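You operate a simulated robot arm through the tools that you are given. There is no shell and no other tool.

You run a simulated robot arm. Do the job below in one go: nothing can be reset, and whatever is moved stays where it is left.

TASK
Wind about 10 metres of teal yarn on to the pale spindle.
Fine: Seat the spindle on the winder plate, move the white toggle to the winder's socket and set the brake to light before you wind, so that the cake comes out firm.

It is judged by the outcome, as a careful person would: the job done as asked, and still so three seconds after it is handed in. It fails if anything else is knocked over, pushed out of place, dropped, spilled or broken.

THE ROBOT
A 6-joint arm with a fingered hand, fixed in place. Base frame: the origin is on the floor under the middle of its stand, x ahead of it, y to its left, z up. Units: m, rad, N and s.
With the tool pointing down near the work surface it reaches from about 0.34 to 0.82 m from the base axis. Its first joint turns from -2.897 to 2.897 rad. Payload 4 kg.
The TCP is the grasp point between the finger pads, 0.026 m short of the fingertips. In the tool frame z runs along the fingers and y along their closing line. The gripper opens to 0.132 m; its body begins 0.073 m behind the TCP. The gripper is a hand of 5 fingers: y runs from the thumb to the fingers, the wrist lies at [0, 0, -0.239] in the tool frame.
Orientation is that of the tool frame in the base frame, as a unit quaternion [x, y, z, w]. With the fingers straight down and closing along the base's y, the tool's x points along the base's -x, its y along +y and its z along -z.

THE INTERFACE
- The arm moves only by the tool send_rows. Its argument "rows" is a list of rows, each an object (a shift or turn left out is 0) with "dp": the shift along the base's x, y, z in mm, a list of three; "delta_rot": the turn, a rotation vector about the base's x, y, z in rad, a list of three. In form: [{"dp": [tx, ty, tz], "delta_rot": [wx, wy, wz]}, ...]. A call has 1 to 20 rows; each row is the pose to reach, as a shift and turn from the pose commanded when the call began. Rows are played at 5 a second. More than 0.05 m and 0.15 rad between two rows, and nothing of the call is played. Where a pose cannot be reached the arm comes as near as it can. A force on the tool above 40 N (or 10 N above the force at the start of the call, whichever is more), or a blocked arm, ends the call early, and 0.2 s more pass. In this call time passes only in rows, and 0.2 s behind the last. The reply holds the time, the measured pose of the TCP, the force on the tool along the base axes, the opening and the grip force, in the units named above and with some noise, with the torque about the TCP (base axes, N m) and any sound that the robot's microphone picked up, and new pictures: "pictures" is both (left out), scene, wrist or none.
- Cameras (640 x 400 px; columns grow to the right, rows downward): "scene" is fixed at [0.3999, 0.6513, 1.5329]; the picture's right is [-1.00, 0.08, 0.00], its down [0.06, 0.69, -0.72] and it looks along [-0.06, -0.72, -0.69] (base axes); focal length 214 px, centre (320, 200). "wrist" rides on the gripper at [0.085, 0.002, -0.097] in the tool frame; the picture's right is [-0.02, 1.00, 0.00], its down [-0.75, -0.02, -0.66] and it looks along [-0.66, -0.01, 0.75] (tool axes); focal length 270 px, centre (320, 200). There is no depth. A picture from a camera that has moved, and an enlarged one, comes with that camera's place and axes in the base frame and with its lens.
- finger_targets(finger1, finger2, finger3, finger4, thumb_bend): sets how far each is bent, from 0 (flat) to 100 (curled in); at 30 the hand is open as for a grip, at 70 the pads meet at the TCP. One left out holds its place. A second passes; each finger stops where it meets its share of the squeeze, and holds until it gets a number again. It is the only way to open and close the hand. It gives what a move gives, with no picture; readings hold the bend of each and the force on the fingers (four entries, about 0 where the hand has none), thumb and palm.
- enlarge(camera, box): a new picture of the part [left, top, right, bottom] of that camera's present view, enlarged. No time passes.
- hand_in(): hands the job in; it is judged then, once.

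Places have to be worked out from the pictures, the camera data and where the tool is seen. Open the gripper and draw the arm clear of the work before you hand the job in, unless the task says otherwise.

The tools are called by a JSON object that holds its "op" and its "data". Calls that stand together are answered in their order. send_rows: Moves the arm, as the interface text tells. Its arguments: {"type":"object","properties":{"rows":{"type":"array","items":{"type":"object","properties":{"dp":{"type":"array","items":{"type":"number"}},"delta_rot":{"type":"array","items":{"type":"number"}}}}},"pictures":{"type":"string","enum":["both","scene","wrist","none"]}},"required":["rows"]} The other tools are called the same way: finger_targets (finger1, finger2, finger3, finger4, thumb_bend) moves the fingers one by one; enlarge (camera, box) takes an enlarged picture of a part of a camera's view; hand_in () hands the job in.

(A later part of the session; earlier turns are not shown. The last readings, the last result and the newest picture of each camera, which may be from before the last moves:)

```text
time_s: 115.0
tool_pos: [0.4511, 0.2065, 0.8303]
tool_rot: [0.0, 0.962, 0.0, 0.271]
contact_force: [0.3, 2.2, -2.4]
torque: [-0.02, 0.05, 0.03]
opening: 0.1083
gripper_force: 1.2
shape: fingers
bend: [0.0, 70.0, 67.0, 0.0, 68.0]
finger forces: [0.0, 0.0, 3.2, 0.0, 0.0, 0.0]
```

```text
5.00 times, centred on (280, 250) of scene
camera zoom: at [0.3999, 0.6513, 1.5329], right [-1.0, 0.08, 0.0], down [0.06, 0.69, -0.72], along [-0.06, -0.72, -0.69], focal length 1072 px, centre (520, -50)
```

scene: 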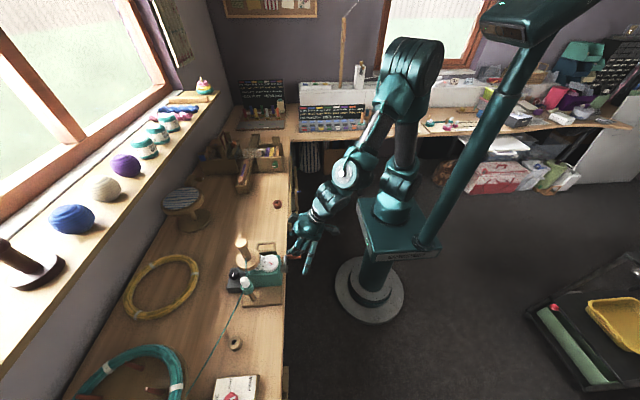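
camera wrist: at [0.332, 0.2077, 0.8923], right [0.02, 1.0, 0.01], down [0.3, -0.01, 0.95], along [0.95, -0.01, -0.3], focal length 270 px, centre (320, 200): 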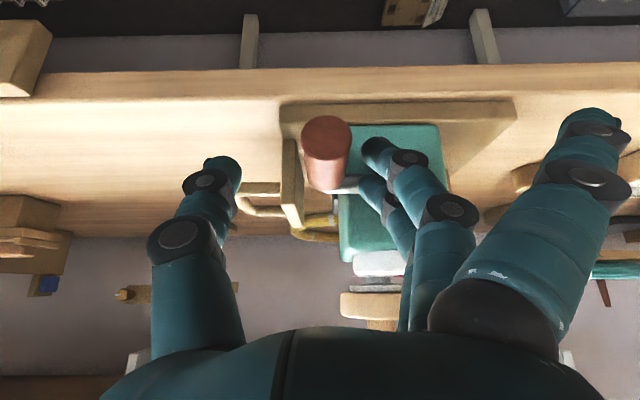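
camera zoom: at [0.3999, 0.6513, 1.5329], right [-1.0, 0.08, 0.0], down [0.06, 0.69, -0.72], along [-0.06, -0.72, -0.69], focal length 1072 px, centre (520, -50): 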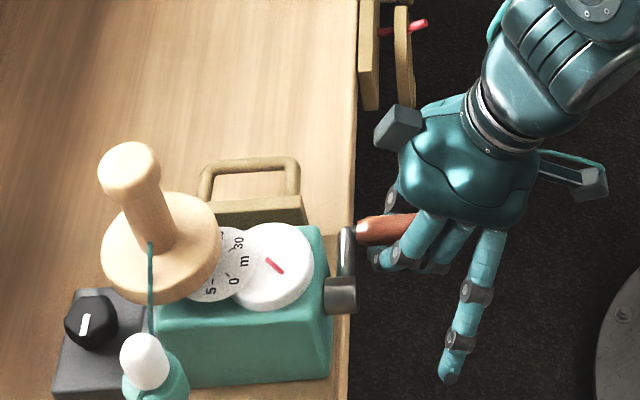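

Finger 2 just misses the handle's tip. I reopen, move 6 mm further in (+x), and close again.

{"op": "finger_targets", "data": {"finger2": 58, "finger3": 58, "thumb_bend": 58}}

{"op": "send_rows", "data": {"rows": [{"dp": [3, 0.5, 0]}, {"dp": [6, 1, 0]}], "pictures": "none"}}

{"op": "finger_targets", "data": {"finger2": 72, "finger3": 70, "thumb_bend": 72}}

{"op": "enlarge", "data": {"camera": "wrist", "box": [200, 80, 440, 260]}}

```text
time_s: 116.0
tool_pos: [0.4504, 0.207, 0.8292]
tool_rot: [-0.001, 0.963, -0.001, 0.271]
contact_force: [-0.2, 1.1, -1.1]
torque: [0.01, -0.03, -0.02]
opening: 0.1249
gripper_force: 0.0
shape: fingers
bend: [0.0, 57.0, 57.0, 0.0, 57.0]
finger forces: [0.0, 0.0, 0.1, 0.0, 0.1, 0.1]
```

```text
time_s: 116.6
tool_pos: [0.4569, 0.2082, 0.8291]
tool_rot: [-0.002, 0.963, 0.0, 0.271]
contact_force: [0.3, -0.1, 0.4]
torque: [-0.01, -0.02, 0.01]
opening: 0.1247
gripper_force: 0.1
shape: fingers
bend: [0.0, 57.0, 57.0, 0.0, 57.0]
finger forces: [0.0, 0.0, 0.0, 0.0, 0.1, 0.1]
```

```text
time_s: 117.6
tool_pos: [0.4578, 0.2077, 0.8307]
tool_rot: [0.0, 0.963, -0.001, 0.27]
contact_force: [0.7, -0.3, -0.4]
torque: [-0.03, 0.05, 0.01]
opening: 0.1048
gripper_force: 2.7
shape: fingers
bend: [0.0, 72.0, 67.0, 0.0, 70.0]
finger forces: [0.1, 0.1, 2.8, 0.0, 3.6, 0.0]
```

```text
2.22 times, centred on (320, 170) of wrist
camera zoom: at [0.3351, 0.2089, 0.8679], right [0.02, 1.0, 0.01], down [0.3, -0.01, 0.95], along [0.95, -0.01, -0.3], focal length 601 px, centre (320, 267)
```

zoom: 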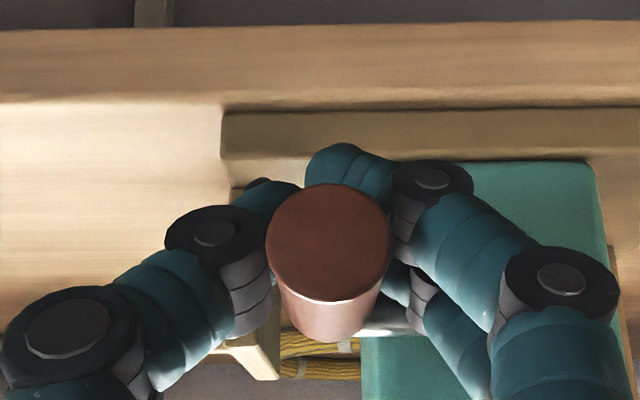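

The handle is held by thumb (3.6 N) and finger 3 (2.8 N) with finger 2 hooked beneath it: a good loose cage. I firm it slightly, then try a small arc downward (clockwise seen from the robot) to see how the counter reacts.

{"op": "finger_targets", "data": {"finger2": 76, "finger3": 74, "thumb_bend": 76}}

{"op": "send_rows", "data": {"rows": [{"dp": [0, 0.4, -4.6]}, {"dp": [0, 1.5, -10.1]}, {"dp": [0, 3.0, -14.9]}, {"dp": [0, 5.0, -19.6]}, {"dp": [0, 7.5, -24.1]}], "pictures": "both"}}

{"op": "enlarge", "data": {"camera": "scene", "box": [240, 230, 310, 290]}}

{"op": "enlarge", "data": {"camera": "wrist", "box": [200, 80, 440, 260]}}

```text
time_s: 118.6
tool_pos: [0.4569, 0.208, 0.8291]
tool_rot: [-0.001, 0.963, 0.0, 0.271]
contact_force: [4.2, 0.5, -4.6]
torque: [-0.03, 0.08, 0.05]
opening: 0.104
gripper_force: 10.0
shape: fingers
bend: [0.0, 75.0, 70.0, 0.0, 71.0]
finger forces: [0.0, 3.2, 7.8, 0.0, 8.6, 0.0]
```

```text
time_s: 119.8
tool_pos: [0.4554, 0.2143, 0.8063]
tool_rot: [0.0, 0.963, -0.001, 0.27]
contact_force: [0.9, 0.2, 0.0]
torque: [0.02, 0.0, 0.05]
opening: 0.1012
gripper_force: 0.1
shape: fingers
bend: [0.0, 75.0, 73.0, 0.0, 73.0]
finger forces: [0.0, 0.0, 0.1, 0.1, 0.0, 0.1]
camera wrist: at [0.3345, 0.2157, 0.8444], right [0.02, 1.0, 0.01], down [0.3, -0.01, 0.95], along [0.95, -0.01, -0.3], focal length 270 px, centre (320, 200)
```

scene: 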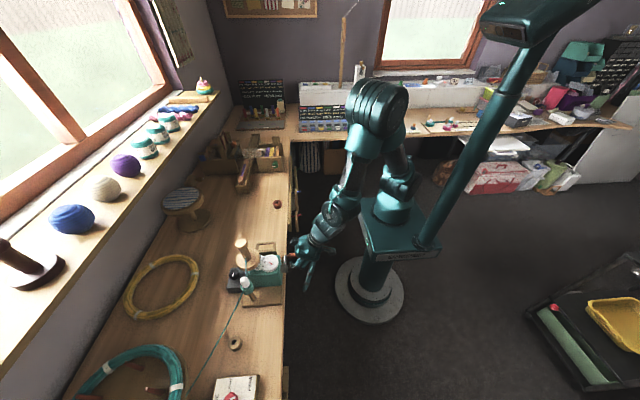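
wrist: 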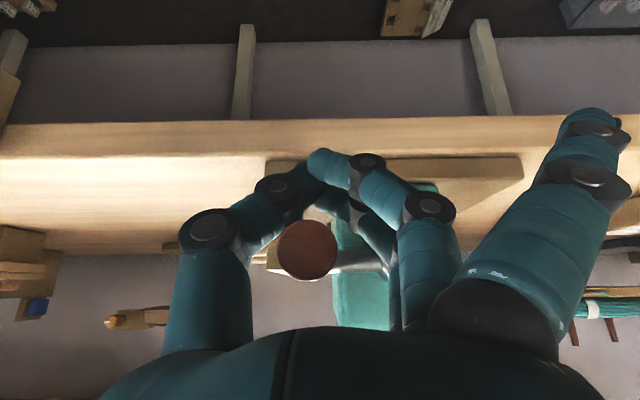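

```text
6.67 times, centred on (275, 260) of scene
camera zoom: at [0.3999, 0.6513, 1.5329], right [-1.0, 0.08, 0.0], down [0.06, 0.69, -0.72], along [-0.06, -0.72, -0.69], focal length 1430 px, centre (620, -200)
```

zoom: 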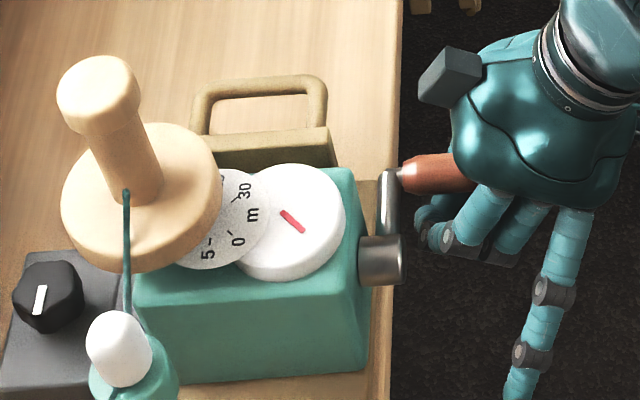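

```text
2.22 times, centred on (320, 170) of wrist
camera zoom: at [0.3345, 0.2157, 0.8444], right [0.02, 1.0, 0.01], down [0.3, -0.01, 0.95], along [0.95, -0.01, -0.3], focal length 601 px, centre (320, 267)
```

zoom: 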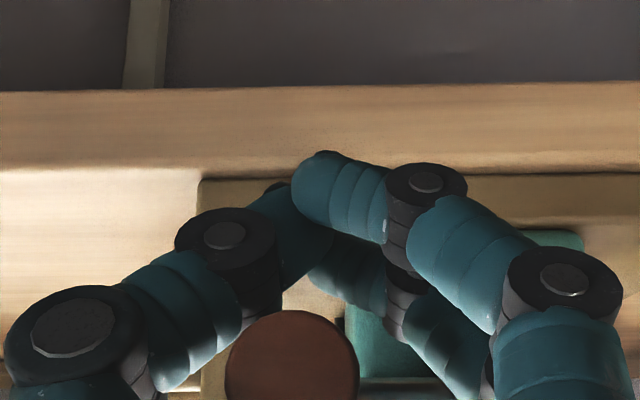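

The hand slid down off the handle; the crank didn't move and the counter is still at 0. The closed fingers now lie below the handle like a cradle, so I test the other direction by lifting gently and watching force and counter.

{"op": "send_rows", "data": {"rows": [{"dp": [0, -3, 8]}, {"dp": [0, -5, 14]}, {"dp": [0, -6.5, 20]}, {"dp": [0, -6.5, 26]}, {"dp": [0, -6, 32]}], "pictures": "both"}}

{"op": "enlarge", "data": {"camera": "scene", "box": [240, 230, 310, 290]}}

{"op": "enlarge", "data": {"camera": "wrist", "box": [200, 80, 440, 260]}}

```text
time_s: 121.0
tool_pos: [0.4571, 0.2088, 0.8362]
tool_rot: [-0.002, 0.963, -0.001, 0.269]
contact_force: [3.3, -2.2, -38.4]
torque: [-0.06, 0.41, 0.04]
opening: 0.104
gripper_force: 17.2
shape: fingers
bend: [0.0, 75.0, 67.0, 0.0, 71.0]
finger forces: [0.0, 5.5, 13.1, 0.1, 15.5, 0.0]
camera wrist: at [0.3346, 0.2095, 0.8745], right [0.02, 1.0, 0.01], down [0.3, -0.01, 0.95], along [0.95, -0.01, -0.3], focal length 270 px, centre (320, 200)
```

scene: 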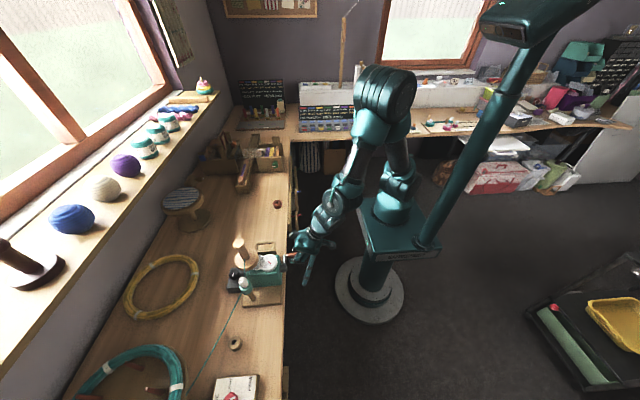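
wrist: 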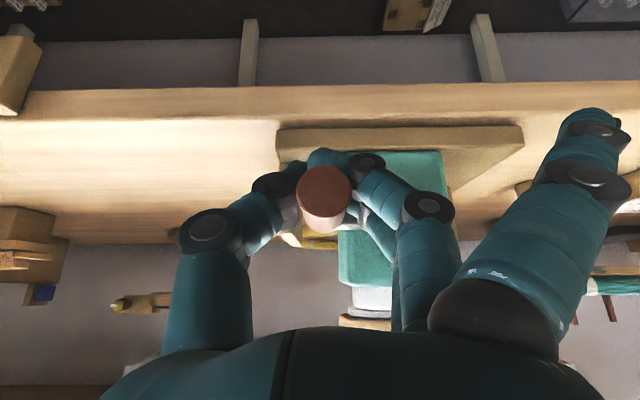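

```text
6.67 times, centred on (275, 260) of scene
camera zoom: at [0.3999, 0.6513, 1.5329], right [-1.0, 0.08, 0.0], down [0.06, 0.69, -0.72], along [-0.06, -0.72, -0.69], focal length 1430 px, centre (620, -200)
```

zoom: 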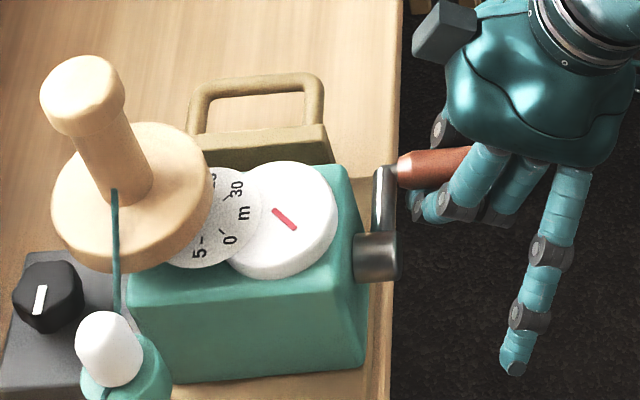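

```text
2.22 times, centred on (320, 170) of wrist
camera zoom: at [0.3346, 0.2095, 0.8745], right [0.02, 1.0, 0.01], down [0.3, -0.01, 0.95], along [0.95, -0.01, -0.3], focal length 601 px, centre (320, 267)
```

zoom: 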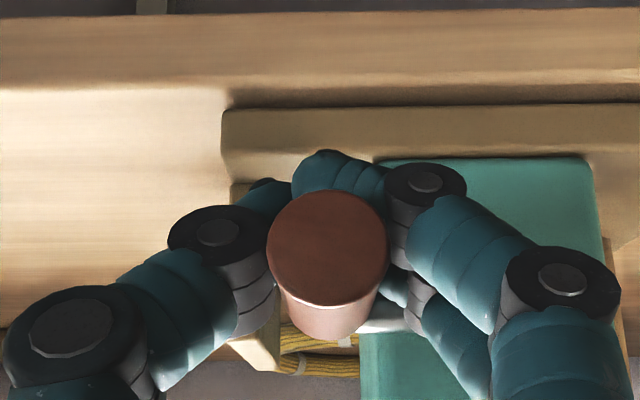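

The upward pull (38 N) is tipping the whole winder rather than turning the crank. I lower straight back at once.

{"op": "send_rows", "data": {"rows": [{"dp": [0, 0, -4]}, {"dp": [0, 0, -8]}, {"dp": [0, 0, -12]}], "pictures": "both"}}

{"op": "enlarge", "data": {"camera": "scene", "box": [240, 230, 310, 290]}}

{"op": "enlarge", "data": {"camera": "scene", "box": [220, 230, 320, 320]}}

```text
time_s: 121.8
tool_pos: [0.4576, 0.2088, 0.8263]
tool_rot: [-0.002, 0.962, 0.0, 0.272]
contact_force: [1.0, 0.6, -0.6]
torque: [0.0, 0.05, 0.03]
opening: 0.1011
gripper_force: 0.1
shape: fingers
bend: [0.0, 75.0, 72.0, 0.0, 73.0]
finger forces: [0.1, 0.1, 0.0, 0.1, 0.0, 0.0]
camera wrist: at [0.335, 0.2101, 0.864], right [0.02, 1.0, 0.01], down [0.3, -0.02, 0.95], along [0.95, -0.01, -0.3], focal length 270 px, centre (320, 200)
```

scene: 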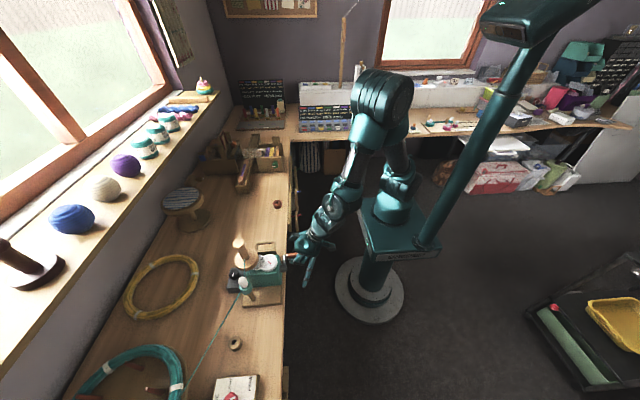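
wrist: 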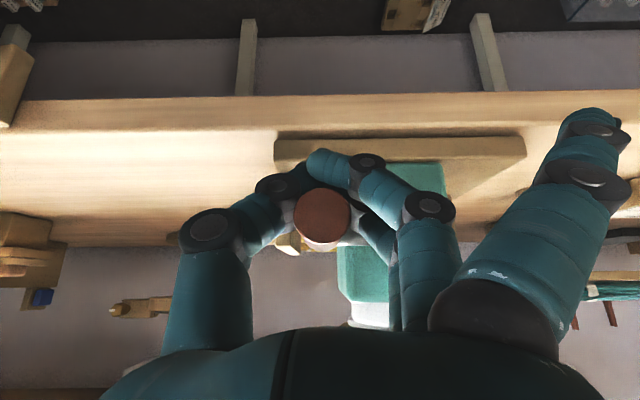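

```text
6.67 times, centred on (275, 260) of scene
camera zoom: at [0.3999, 0.6513, 1.5329], right [-1.0, 0.08, 0.0], down [0.06, 0.69, -0.72], along [-0.06, -0.72, -0.69], focal length 1430 px, centre (620, -200)
```

zoom: 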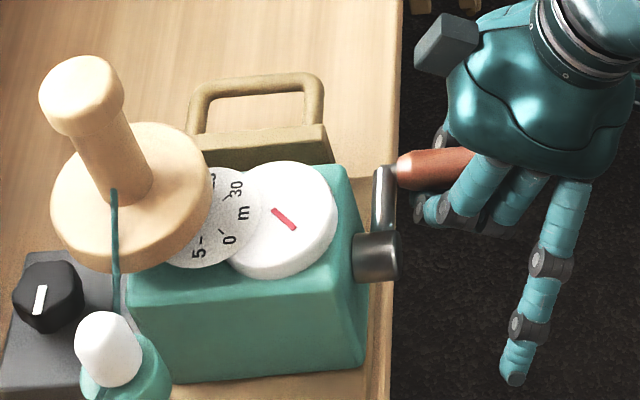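

```text
4.44 times, centred on (270, 275) of scene
camera zoom: at [0.3999, 0.6513, 1.5329], right [-1.0, 0.08, 0.0], down [0.06, 0.69, -0.72], along [-0.06, -0.72, -0.69], focal length 953 px, centre (542, -133)
```

zoom: 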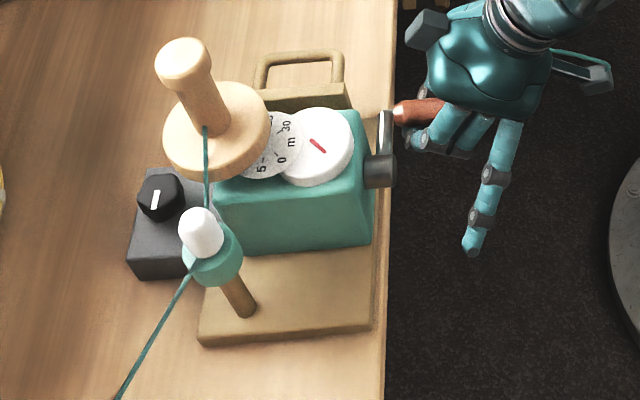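

Force is back to zero, but I must check whether the winder came back to its place. I retake the same enlarged view used right after seating the spindle.

{"op": "enlarge", "data": {"camera": "scene", "box": [225, 230, 305, 310]}}

{"op": "enlarge", "data": {"camera": "scene", "box": [200, 220, 320, 320]}}

```text
5.00 times, centred on (265, 270) of scene
camera zoom: at [0.3999, 0.6513, 1.5329], right [-1.0, 0.08, 0.0], down [0.06, 0.69, -0.72], along [-0.06, -0.72, -0.69], focal length 1072 px, centre (595, -150)
```

zoom: 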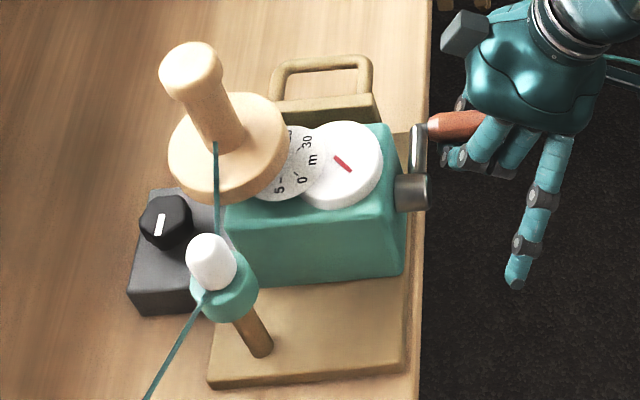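

```text
4.00 times, centred on (260, 270) of scene
camera zoom: at [0.3999, 0.6513, 1.5329], right [-1.0, 0.08, 0.0], down [0.06, 0.69, -0.72], along [-0.06, -0.72, -0.69], focal length 858 px, centre (560, -80)
```

zoom: 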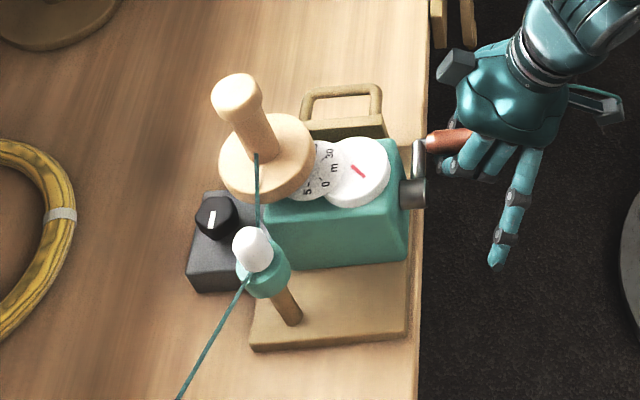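

The winder's top still appears a few millimetres tilted back. The handle might still be resting on the fingers, so I lower the hand another 8 mm and look again.

{"op": "send_rows", "data": {"rows": [{"dp": [0, 0, -4]}, {"dp": [0, 0, -8]}], "pictures": "none"}}

{"op": "enlarge", "data": {"camera": "scene", "box": [225, 230, 305, 310]}}

{"op": "enlarge", "data": {"camera": "wrist", "box": [200, 80, 440, 260]}}

```text
time_s: 122.4
tool_pos: [0.4563, 0.2102, 0.8176]
tool_rot: [0.0, 0.963, 0.0, 0.27]
contact_force: [0.2, -0.5, 0.1]
torque: [0.0, 0.03, 0.03]
opening: 0.101
gripper_force: 0.0
shape: fingers
bend: [0.0, 75.0, 72.0, 0.0, 73.0]
finger forces: [0.0, 0.0, 0.1, 0.0, 0.0, 0.1]
```

```text
5.00 times, centred on (265, 270) of scene
camera zoom: at [0.3999, 0.6513, 1.5329], right [-1.0, 0.08, 0.0], down [0.06, 0.69, -0.72], along [-0.06, -0.72, -0.69], focal length 1072 px, centre (595, -150)
```

zoom: 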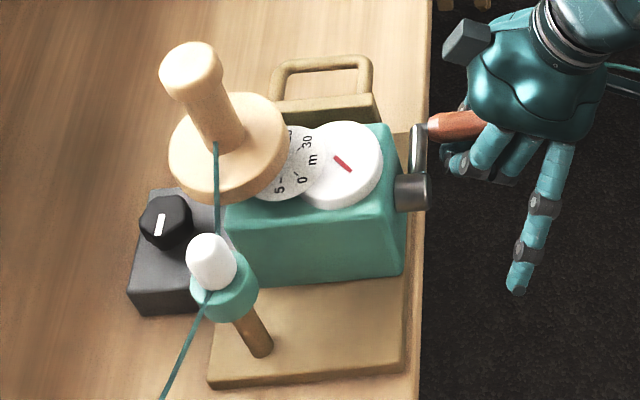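

```text
2.22 times, centred on (320, 170) of wrist
camera zoom: at [0.3343, 0.2109, 0.8558], right [0.02, 1.0, 0.01], down [0.3, -0.01, 0.95], along [0.95, -0.01, -0.3], focal length 601 px, centre (320, 267)
```

zoom: 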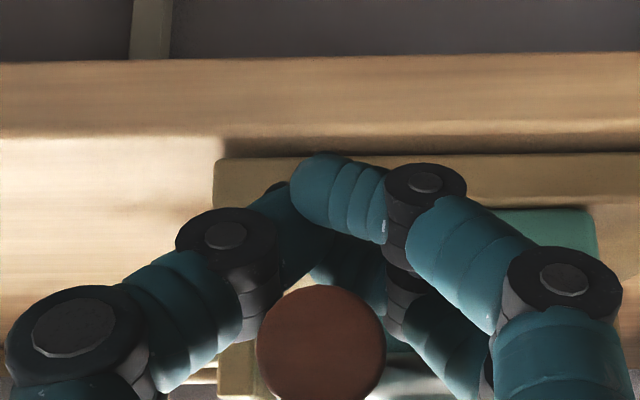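

The winder rests unloaded in this slightly changed attitude. I look closely at its base board and front edge for any gap.

{"op": "enlarge", "data": {"camera": "wrist", "box": [240, 110, 340, 190]}}

{"op": "enlarge", "data": {"camera": "wrist", "box": [440, 130, 540, 200]}}

{"op": "enlarge", "data": {"camera": "scene", "box": [255, 280, 305, 315]}}

```text
5.00 times, centred on (290, 150) of wrist
camera zoom: at [0.3343, 0.2109, 0.8558], right [0.02, 1.0, 0.01], down [0.3, -0.01, 0.95], along [0.95, -0.01, -0.3], focal length 1351 px, centre (470, 450)
```

zoom: 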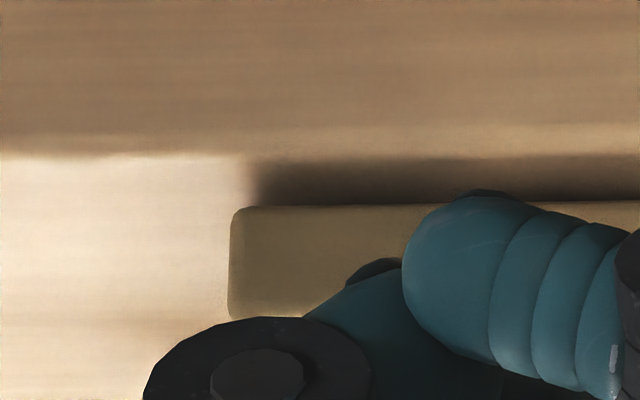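

```text
5.71 times, centred on (490, 165) of wrist
camera zoom: at [0.3343, 0.2109, 0.8558], right [0.02, 1.0, 0.01], down [0.3, -0.01, 0.95], along [0.95, -0.01, -0.3], focal length 1544 px, centre (-651, 400)
```

zoom: 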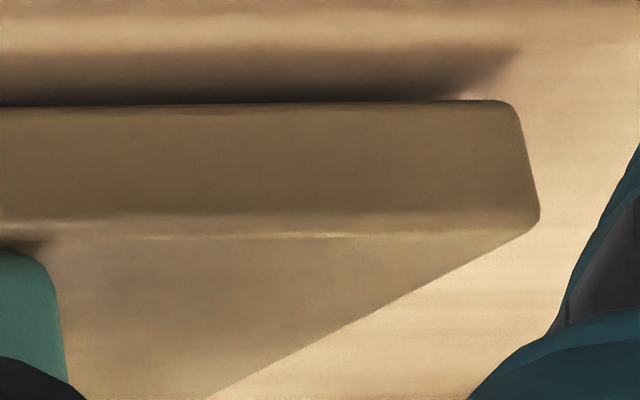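

```text
11.43 times, centred on (280, 298) of scene
camera zoom: at [0.3999, 0.6513, 1.5329], right [-1.0, 0.08, 0.0], down [0.06, 0.69, -0.72], along [-0.06, -0.72, -0.69], focal length 2451 px, centre (777, -914)
```

zoom: 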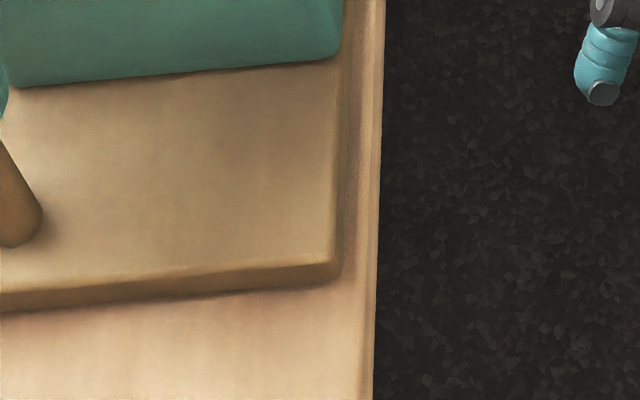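

I open the fingers, rise straight off the handle, and return to the exact earlier viewpoint above the crank to compare the winder's position.

{"op": "finger_targets", "data": {"finger2": 58, "finger3": 58, "thumb_bend": 44}}

{"op": "send_rows", "data": {"rows": [{"dp": [-3, -2, 12]}, {"dp": [-5, -2, 30]}, {"dp": [-5, -1, 50]}, {"dp": [-5, 0, 75]}, {"dp": [-5.5, 3, 106]}, {"dp": [-5.5, 3, 106]}], "pictures": "wrist"}}

{"op": "enlarge", "data": {"camera": "wrist", "box": [200, 60, 440, 240]}}

{"op": "enlarge", "data": {"camera": "scene", "box": [225, 230, 305, 310]}}

```text
time_s: 123.4
tool_pos: [0.4558, 0.2096, 0.8178]
tool_rot: [-0.001, 0.963, 0.001, 0.27]
contact_force: [0.0, 0.3, -0.5]
torque: [0.01, 0.01, 0.02]
opening: 0.1461
gripper_force: 0.1
shape: fingers
bend: [0.0, 57.0, 57.0, 0.0, 44.0]
finger forces: [0.0, 0.0, 0.1, 0.0, 0.0, 0.0]
```

```text
time_s: 124.8
tool_pos: [0.4538, 0.2153, 0.9234]
tool_rot: [0.0, 0.963, -0.001, 0.271]
contact_force: [0.6, -0.8, 0.2]
torque: [-0.01, -0.01, 0.0]
opening: 0.1462
gripper_force: 0.1
shape: fingers
bend: [0.0, 57.0, 57.0, 0.0, 44.0]
finger forces: [0.0, 0.0, 0.0, 0.0, 0.0, 0.0]
camera wrist: at [0.3313, 0.2159, 0.9613], right [0.02, 1.0, 0.01], down [0.3, -0.01, 0.95], along [0.95, -0.01, -0.3], focal length 270 px, centre (320, 200)
```

wrist: 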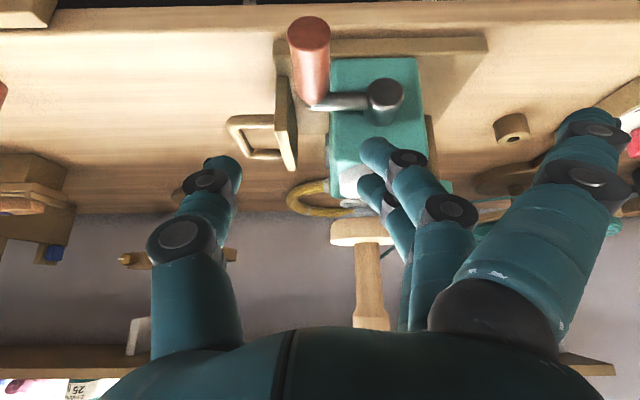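

```text
2.22 times, centred on (320, 150) of wrist
camera zoom: at [0.3313, 0.2159, 0.9613], right [0.02, 1.0, 0.01], down [0.3, -0.01, 0.95], along [0.95, -0.01, -0.3], focal length 601 px, centre (320, 311)
```

zoom: 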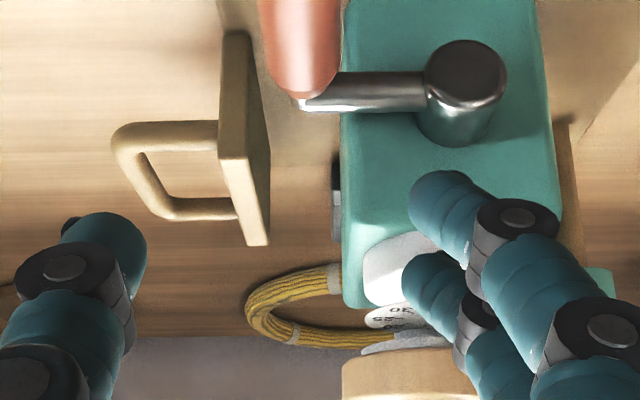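

```text
5.00 times, centred on (265, 270) of scene
camera zoom: at [0.3999, 0.6513, 1.5329], right [-1.0, 0.08, 0.0], down [0.06, 0.69, -0.72], along [-0.06, -0.72, -0.69], focal length 1072 px, centre (595, -150)
```

zoom: 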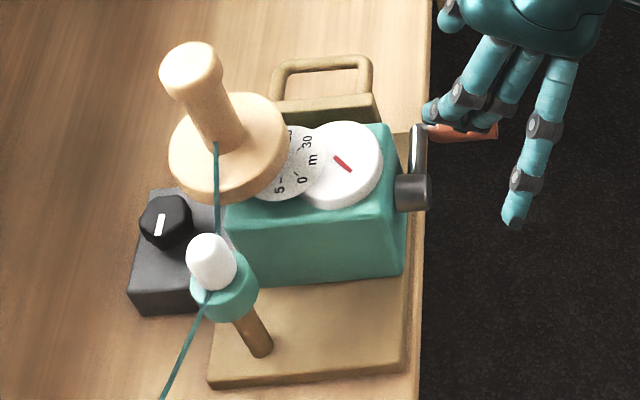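

The hub sits about 6 mm higher than before while the rear hardly moved, so the winder stayed tipped a little. I look at its front edge from a low angle, staying clear in front of the bench.

{"op": "send_rows", "data": {"rows": [{"dp": [-25, 15, 0]}, {"dp": [-50, 40, -10]}, {"dp": [-60, 75, -35]}, {"dp": [-60, 105, -65]}, {"dp": [-60, 125, -95]}, {"dp": [-60, 125, -115]}], "pictures": "wrist"}}

{"op": "enlarge", "data": {"camera": "wrist", "box": [150, 60, 390, 240]}}

```text
time_s: 126.2
tool_pos: [0.3913, 0.3383, 0.8076]
tool_rot: [-0.001, 0.962, -0.001, 0.272]
contact_force: [0.5, 0.1, 0.1]
torque: [0.0, 0.01, -0.01]
opening: 0.146
gripper_force: 0.2
shape: fingers
bend: [0.0, 57.0, 57.0, 0.0, 44.0]
finger forces: [0.0, 0.0, 0.1, 0.0, 0.1, 0.1]
camera wrist: at [0.2702, 0.3389, 0.8469], right [0.02, 1.0, 0.01], down [0.3, -0.01, 0.95], along [0.95, -0.01, -0.3], focal length 270 px, centre (320, 200)
```

wrist: 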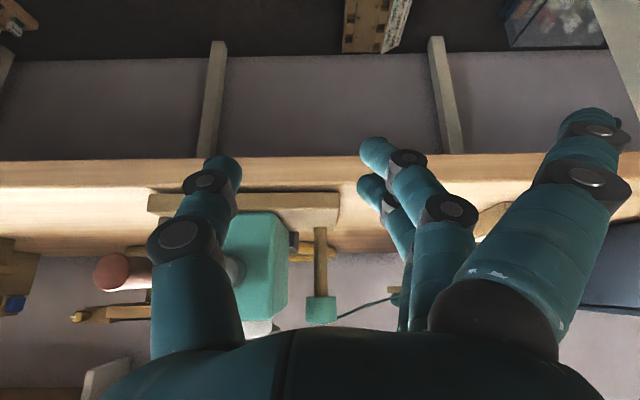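

```text
2.22 times, centred on (270, 150) of wrist
camera zoom: at [0.2702, 0.3389, 0.8469], right [0.02, 1.0, 0.01], down [0.3, -0.01, 0.95], along [0.95, -0.01, -0.3], focal length 601 px, centre (431, 311)
```

zoom: 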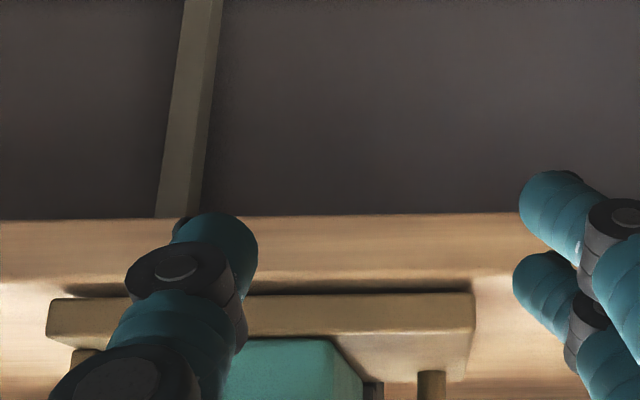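

{"op": "enlarge", "data": {"camera": "wrist", "box": [240, 175, 350, 225]}}

{"op": "enlarge", "data": {"camera": "wrist", "box": [135, 175, 245, 225]}}

```text
5.82 times, centred on (295, 200) of wrist
camera zoom: at [0.2702, 0.3389, 0.8469], right [0.02, 1.0, 0.01], down [0.3, -0.01, 0.95], along [0.95, -0.01, -0.3], focal length 1573 px, centre (466, 200)
```

zoom: 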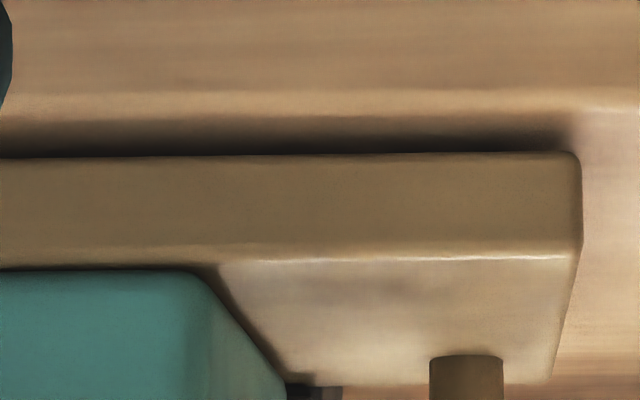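

```text
5.82 times, centred on (190, 200) of wrist
camera zoom: at [0.2702, 0.3389, 0.8469], right [0.02, 1.0, 0.01], down [0.3, -0.01, 0.95], along [0.95, -0.01, -0.3], focal length 1573 px, centre (1076, 200)
```

zoom: 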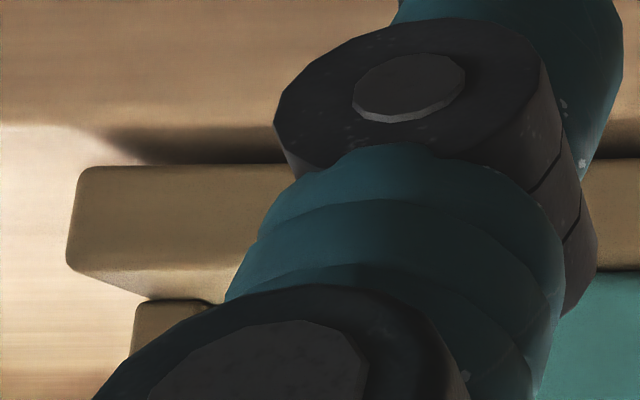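

The front edge is raised about 5–6 mm: the winder stayed tipped after my upward pull and must be pressed back. I'll close the fingertips together and press down on the free front corner of its base board, on the +y side away from the body.

{"op": "finger_targets", "data": {"finger2": 72, "finger3": 72, "thumb_bend": 72}}

{"op": "send_rows", "data": {"rows": [{"dp": [0, 0, 25]}, {"dp": [10, 3, 50]}, {"dp": [45, 4, 60]}, {"dp": [80, 5, 60]}, {"dp": [108, 5, 50]}], "pictures": "both"}}

{"op": "enlarge", "data": {"camera": "wrist", "box": [200, 80, 440, 260]}}

{"op": "enlarge", "data": {"camera": "scene", "box": [225, 240, 325, 330]}}

```text
time_s: 127.2
tool_pos: [0.3916, 0.338, 0.8091]
tool_rot: [-0.001, 0.963, -0.001, 0.271]
contact_force: [0.4, 0.3, 0.3]
torque: [-0.01, 0.01, 0.0]
opening: 0.1026
gripper_force: 0.1
shape: fingers
bend: [0.0, 72.0, 72.0, 0.0, 71.0]
finger forces: [0.0, 0.1, 0.0, 0.0, 0.1, 0.0]
```

```text
time_s: 128.4
tool_pos: [0.4988, 0.3397, 0.8564]
tool_rot: [-0.002, 0.963, 0.001, 0.271]
contact_force: [0.5, 0.0, 0.5]
torque: [-0.01, 0.01, -0.01]
opening: 0.1026
gripper_force: 0.1
shape: fingers
bend: [0.0, 72.0, 72.0, 0.0, 71.0]
finger forces: [0.0, 0.0, 0.0, 0.0, 0.0, 0.1]
camera wrist: at [0.3772, 0.3423, 0.8949], right [0.02, 1.0, 0.01], down [0.3, -0.01, 0.95], along [0.95, -0.01, -0.3], focal length 270 px, centre (320, 200)
```

scene: 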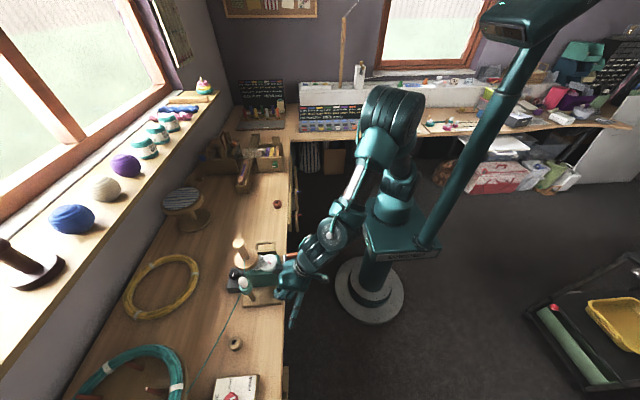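
wrist: 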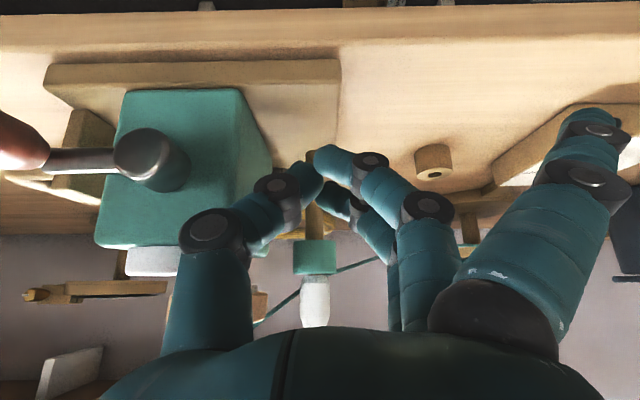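

```text
2.22 times, centred on (320, 170) of wrist
camera zoom: at [0.3772, 0.3423, 0.8949], right [0.02, 1.0, 0.01], down [0.3, -0.01, 0.95], along [0.95, -0.01, -0.3], focal length 601 px, centre (320, 267)
```

zoom: 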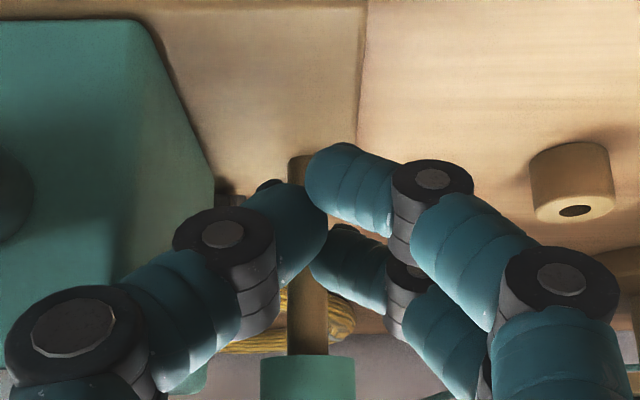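

```text
4.44 times, centred on (275, 285) of scene
camera zoom: at [0.3999, 0.6513, 1.5329], right [-1.0, 0.08, 0.0], down [0.06, 0.69, -0.72], along [-0.06, -0.72, -0.69], focal length 953 px, centre (520, -178)
```

zoom: 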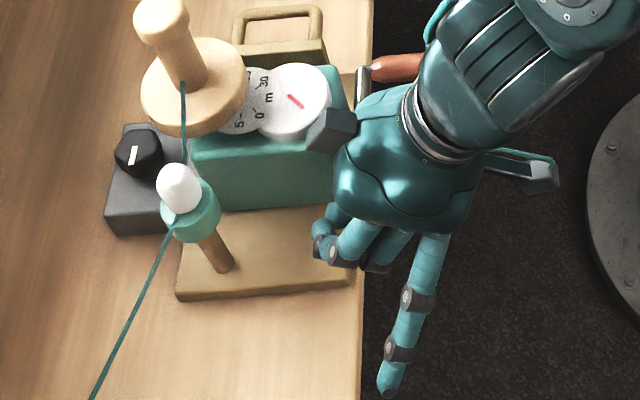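

Fingertips are over the board's front +y corner, clear of the body. I lower until contact and watch the force.

{"op": "send_rows", "data": {"rows": [{"dp": [0, 0, -15]}, {"dp": [0, 0, -30]}, {"dp": [0, 0, -42]}, {"dp": [0, 0, -48]}, {"dp": [0, 0, -52]}, {"dp": [0, 0, -55]}], "pictures": "none"}}

{"op": "enlarge", "data": {"camera": "scene", "box": [225, 230, 305, 310]}}

```text
time_s: 129.8
tool_pos: [0.4998, 0.3429, 0.8059]
tool_rot: [0.0, 0.962, 0.0, 0.273]
contact_force: [-2.1, -8.0, 33.8]
torque: [-0.44, -0.23, -0.07]
opening: 0.1025
gripper_force: 18.1
shape: fingers
bend: [0.0, 72.0, 72.0, 0.0, 72.0]
finger forces: [0.0, 4.4, 0.0, 0.1, 30.8, 0.0]
```

```text
5.00 times, centred on (265, 270) of scene
camera zoom: at [0.3999, 0.6513, 1.5329], right [-1.0, 0.08, 0.0], down [0.06, 0.69, -0.72], along [-0.06, -0.72, -0.69], focal length 1072 px, centre (595, -150)
```

zoom: 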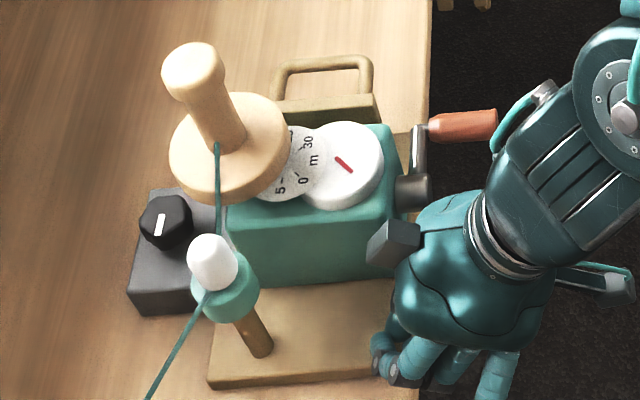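

34 N and it has not gone down yet. I press a bit further; the arm stops by itself at the force limit.

{"op": "send_rows", "data": {"rows": [{"dp": [0, 0, -2]}, {"dp": [0, 0, -4]}, {"dp": [0, 0, -6]}, {"dp": [0, 0, -8]}, {"dp": [0, 0, -10]}], "pictures": "none"}}

{"op": "enlarge", "data": {"camera": "scene", "box": [225, 230, 305, 310]}}

```text
time_s: 130.4
tool_pos: [0.5005, 0.3436, 0.8024]
tool_rot: [0.0, 0.962, 0.001, 0.274]
contact_force: [-4.7, -1.7, 13.0]
torque: [-0.13, -0.02, -0.03]
opening: 0.1012
gripper_force: 8.9
shape: fingers
bend: [0.0, 72.0, 72.0, 0.0, 73.0]
finger forces: [0.0, 4.0, 0.1, 0.0, 12.9, 0.0]
stopped in row 3: the force on the tool passed its limit at 48 N (the readings are from after the stop); the commanded pose is now the measured one
```

```text
5.00 times, centred on (265, 270) of scene
camera zoom: at [0.3999, 0.6513, 1.5329], right [-1.0, 0.08, 0.0], down [0.06, 0.69, -0.72], along [-0.06, -0.72, -0.69], focal length 1072 px, centre (595, -150)
```

zoom: 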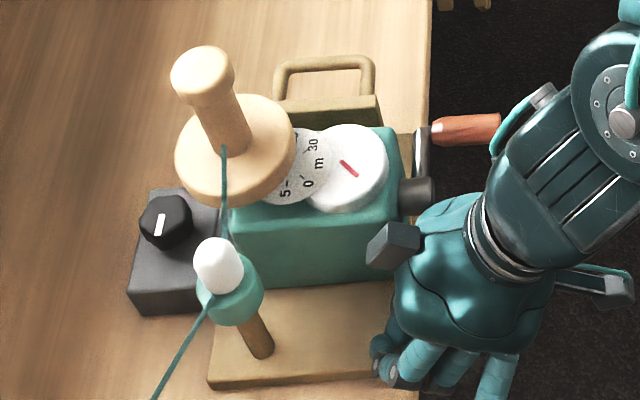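

The winder snapped back down: the spindle, toggle and wheel are at their earlier image positions again. I lift off now and verify with the same view.

{"op": "send_rows", "data": {"rows": [{"dp": [-2, 0, 10]}, {"dp": [-10, 0, 35]}, {"dp": [-30, -5, 70]}, {"dp": [-50, -25, 100]}, {"dp": [-60, -60, 115]}, {"dp": [-60, -90, 120]}], "pictures": "both"}}

{"op": "enlarge", "data": {"camera": "scene", "box": [225, 230, 305, 310]}}

{"op": "enlarge", "data": {"camera": "wrist", "box": [200, 60, 440, 240]}}

```text
time_s: 131.8
tool_pos: [0.4426, 0.2528, 0.9212]
tool_rot: [-0.001, 0.962, 0.002, 0.272]
contact_force: [-0.7, -0.4, 0.7]
torque: [0.01, 0.01, 0.03]
opening: 0.1019
gripper_force: 0.0
shape: fingers
bend: [0.0, 72.0, 72.0, 0.0, 72.0]
finger forces: [0.0, 0.0, 0.0, 0.1, 0.1, 0.1]
camera wrist: at [0.3203, 0.2542, 0.9595], right [0.02, 1.0, 0.01], down [0.3, -0.02, 0.96], along [0.96, -0.01, -0.3], focal length 270 px, centre (320, 200)
```

scene: 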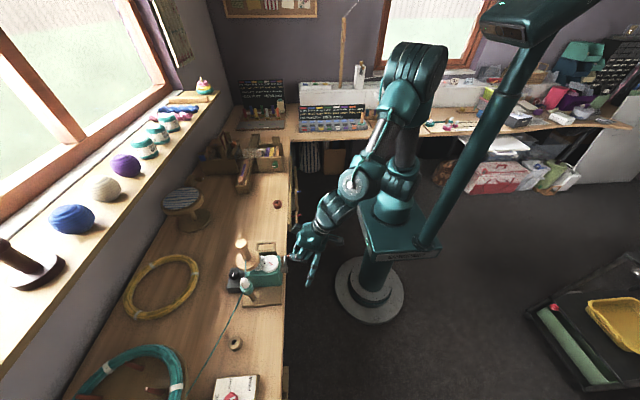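
wrist: 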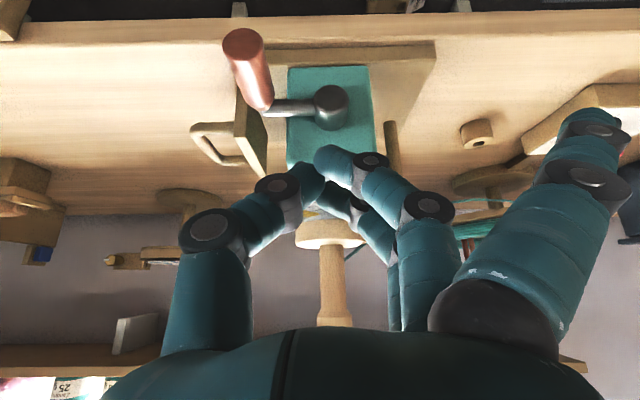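

```text
5.00 times, centred on (265, 270) of scene
camera zoom: at [0.3999, 0.6513, 1.5329], right [-1.0, 0.08, 0.0], down [0.06, 0.69, -0.72], along [-0.06, -0.72, -0.69], focal length 1072 px, centre (595, -150)
```

zoom: 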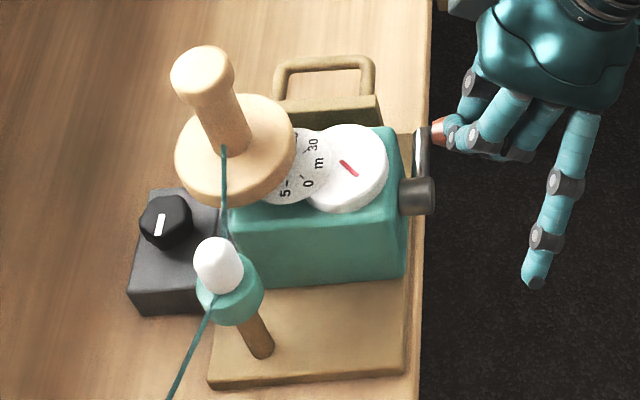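

```text
2.22 times, centred on (320, 150) of wrist
camera zoom: at [0.3203, 0.2542, 0.9595], right [0.02, 1.0, 0.01], down [0.3, -0.02, 0.96], along [0.96, -0.01, -0.3], focal length 601 px, centre (320, 311)
```

zoom: 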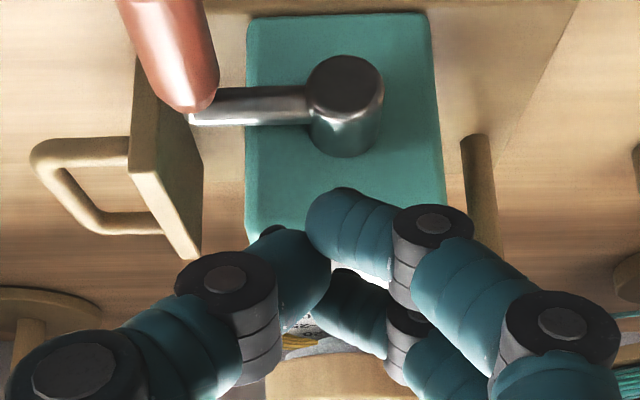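

The winder is back in place (all features within 1–2 mm). To turn the crank without relying on friction, I want a steeper hand tilt (~60°) so that fingers can cage the handle above and below. I test that tilt here in free space.

{"op": "send_rows", "data": {"rows": [{"dp": [-8, 0, 10], "delta_rot": [0, -0.1, 0]}, {"dp": [-16, 0, 20], "delta_rot": [0, -0.2, 0]}, {"dp": [-20, 0, 28], "delta_rot": [0, -0.3, 0]}, {"dp": [-20, 0, 30], "delta_rot": [0, -0.4, 0]}, {"dp": [-20, 0, 30], "delta_rot": [0, -0.5, 0]}], "pictures": "both"}}

```text
time_s: 133.0
tool_pos: [0.4223, 0.2562, 0.9517]
tool_rot: [0.0, 0.865, -0.001, 0.502]
contact_force: [-0.2, 0.0, -0.4]
torque: [0.0, 0.0, -0.01]
opening: 0.102
gripper_force: 0.3
shape: fingers
bend: [0.0, 72.0, 72.0, 0.0, 72.0]
finger forces: [0.0, 0.0, 0.1, 0.0, 0.0, 0.0]
out of reach, approached as far as the arm can: row 5
camera wrist: at [0.2971, 0.257, 0.9268], right [0.01, 1.0, 0.02], down [-0.2, -0.01, 0.98], along [0.98, -0.01, 0.2], focal length 270 px, centre (320, 200)
```

scene: 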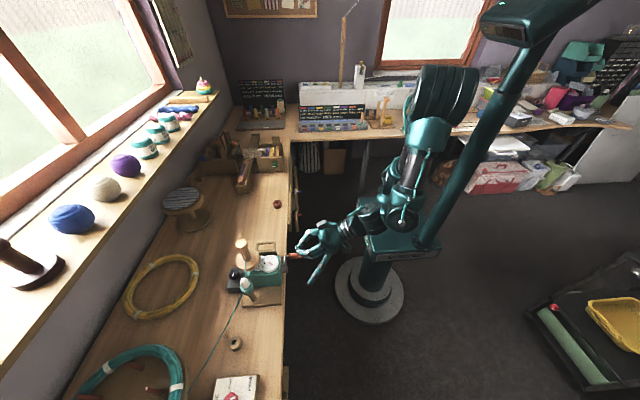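
wrist: 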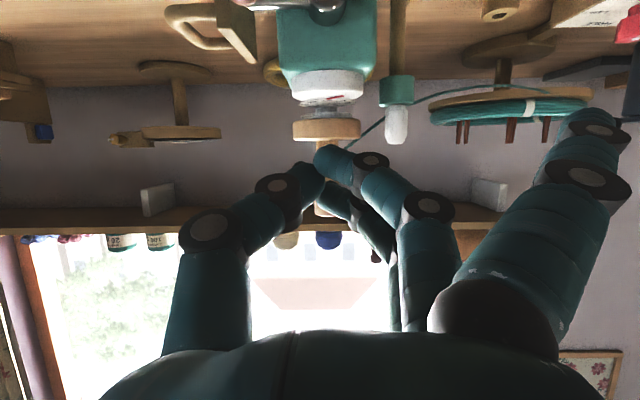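

A 60° tilt is reachable here. I test whether it holds over the handle's circle: first at y 0.21, still 90 mm above the handle, with finger 4 pre-closed as an upper bar and finger 1 open.

{"op": "finger_targets", "data": {"finger1": 30, "finger2": 60, "finger3": 60, "finger4": 74, "thumb_bend": 46}}

{"op": "send_rows", "data": {"rows": [{"dp": [10, -20, 0]}, {"dp": [18, -40, 0]}, {"dp": [19, -46, -15]}, {"dp": [19, -46, -30]}], "pictures": "both"}}

{"op": "enlarge", "data": {"camera": "scene", "box": [250, 210, 330, 290]}}

```text
time_s: 134.0
tool_pos: [0.4224, 0.2562, 0.9528]
tool_rot: [0.0, 0.865, -0.001, 0.502]
contact_force: [0.7, -0.5, 0.6]
torque: [-0.01, 0.01, 0.0]
opening: 0.1133
gripper_force: 0.1
shape: fingers
bend: [30.0, 60.0, 60.0, 74.0, 46.0]
finger forces: [0.0, 0.1, 0.0, 0.0, 0.0, 0.0]
```

```text
time_s: 135.0
tool_pos: [0.46, 0.2282, 0.9311]
tool_rot: [0.0, 0.864, -0.001, 0.503]
contact_force: [-0.6, 0.7, -0.5]
torque: [0.01, 0.03, -0.03]
opening: 0.1133
gripper_force: 0.1
shape: fingers
bend: [30.0, 60.0, 60.0, 74.0, 46.0]
finger forces: [0.0, 0.0, 0.0, 0.0, 0.1, 0.0]
out of reach, approached as far as the arm can: row 1, 2, 3, 4
camera wrist: at [0.335, 0.2298, 0.9049], right [0.01, 1.0, 0.02], down [-0.2, -0.01, 0.98], along [0.98, -0.01, 0.2], focal length 270 px, centre (320, 200)
```

scene: 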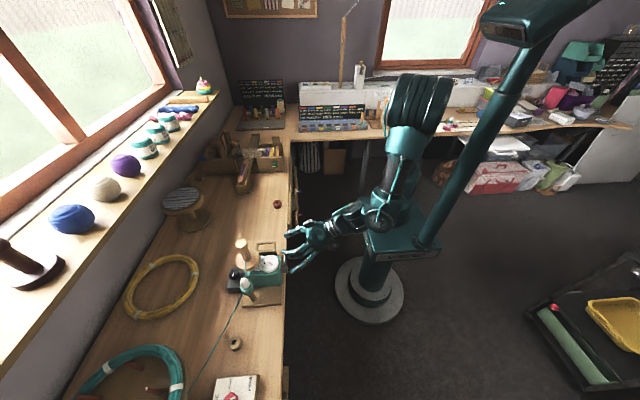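
wrist: 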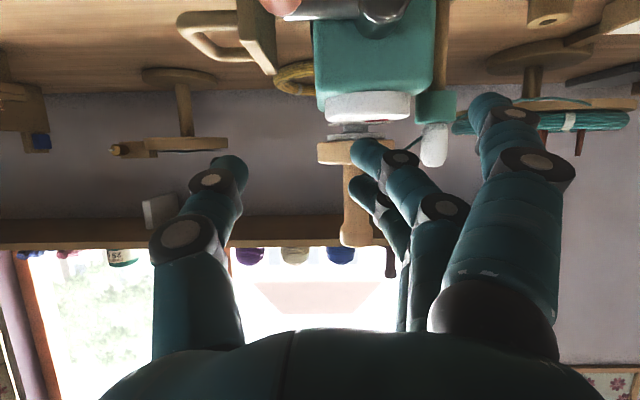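

```text
5.00 times, centred on (290, 250) of scene
camera zoom: at [0.3999, 0.6513, 1.5329], right [-1.0, 0.08, 0.0], down [0.06, 0.69, -0.72], along [-0.06, -0.72, -0.69], focal length 1072 px, centre (470, -50)
```

zoom: 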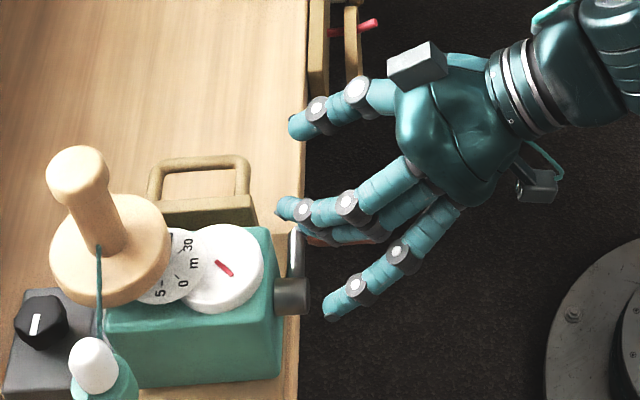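

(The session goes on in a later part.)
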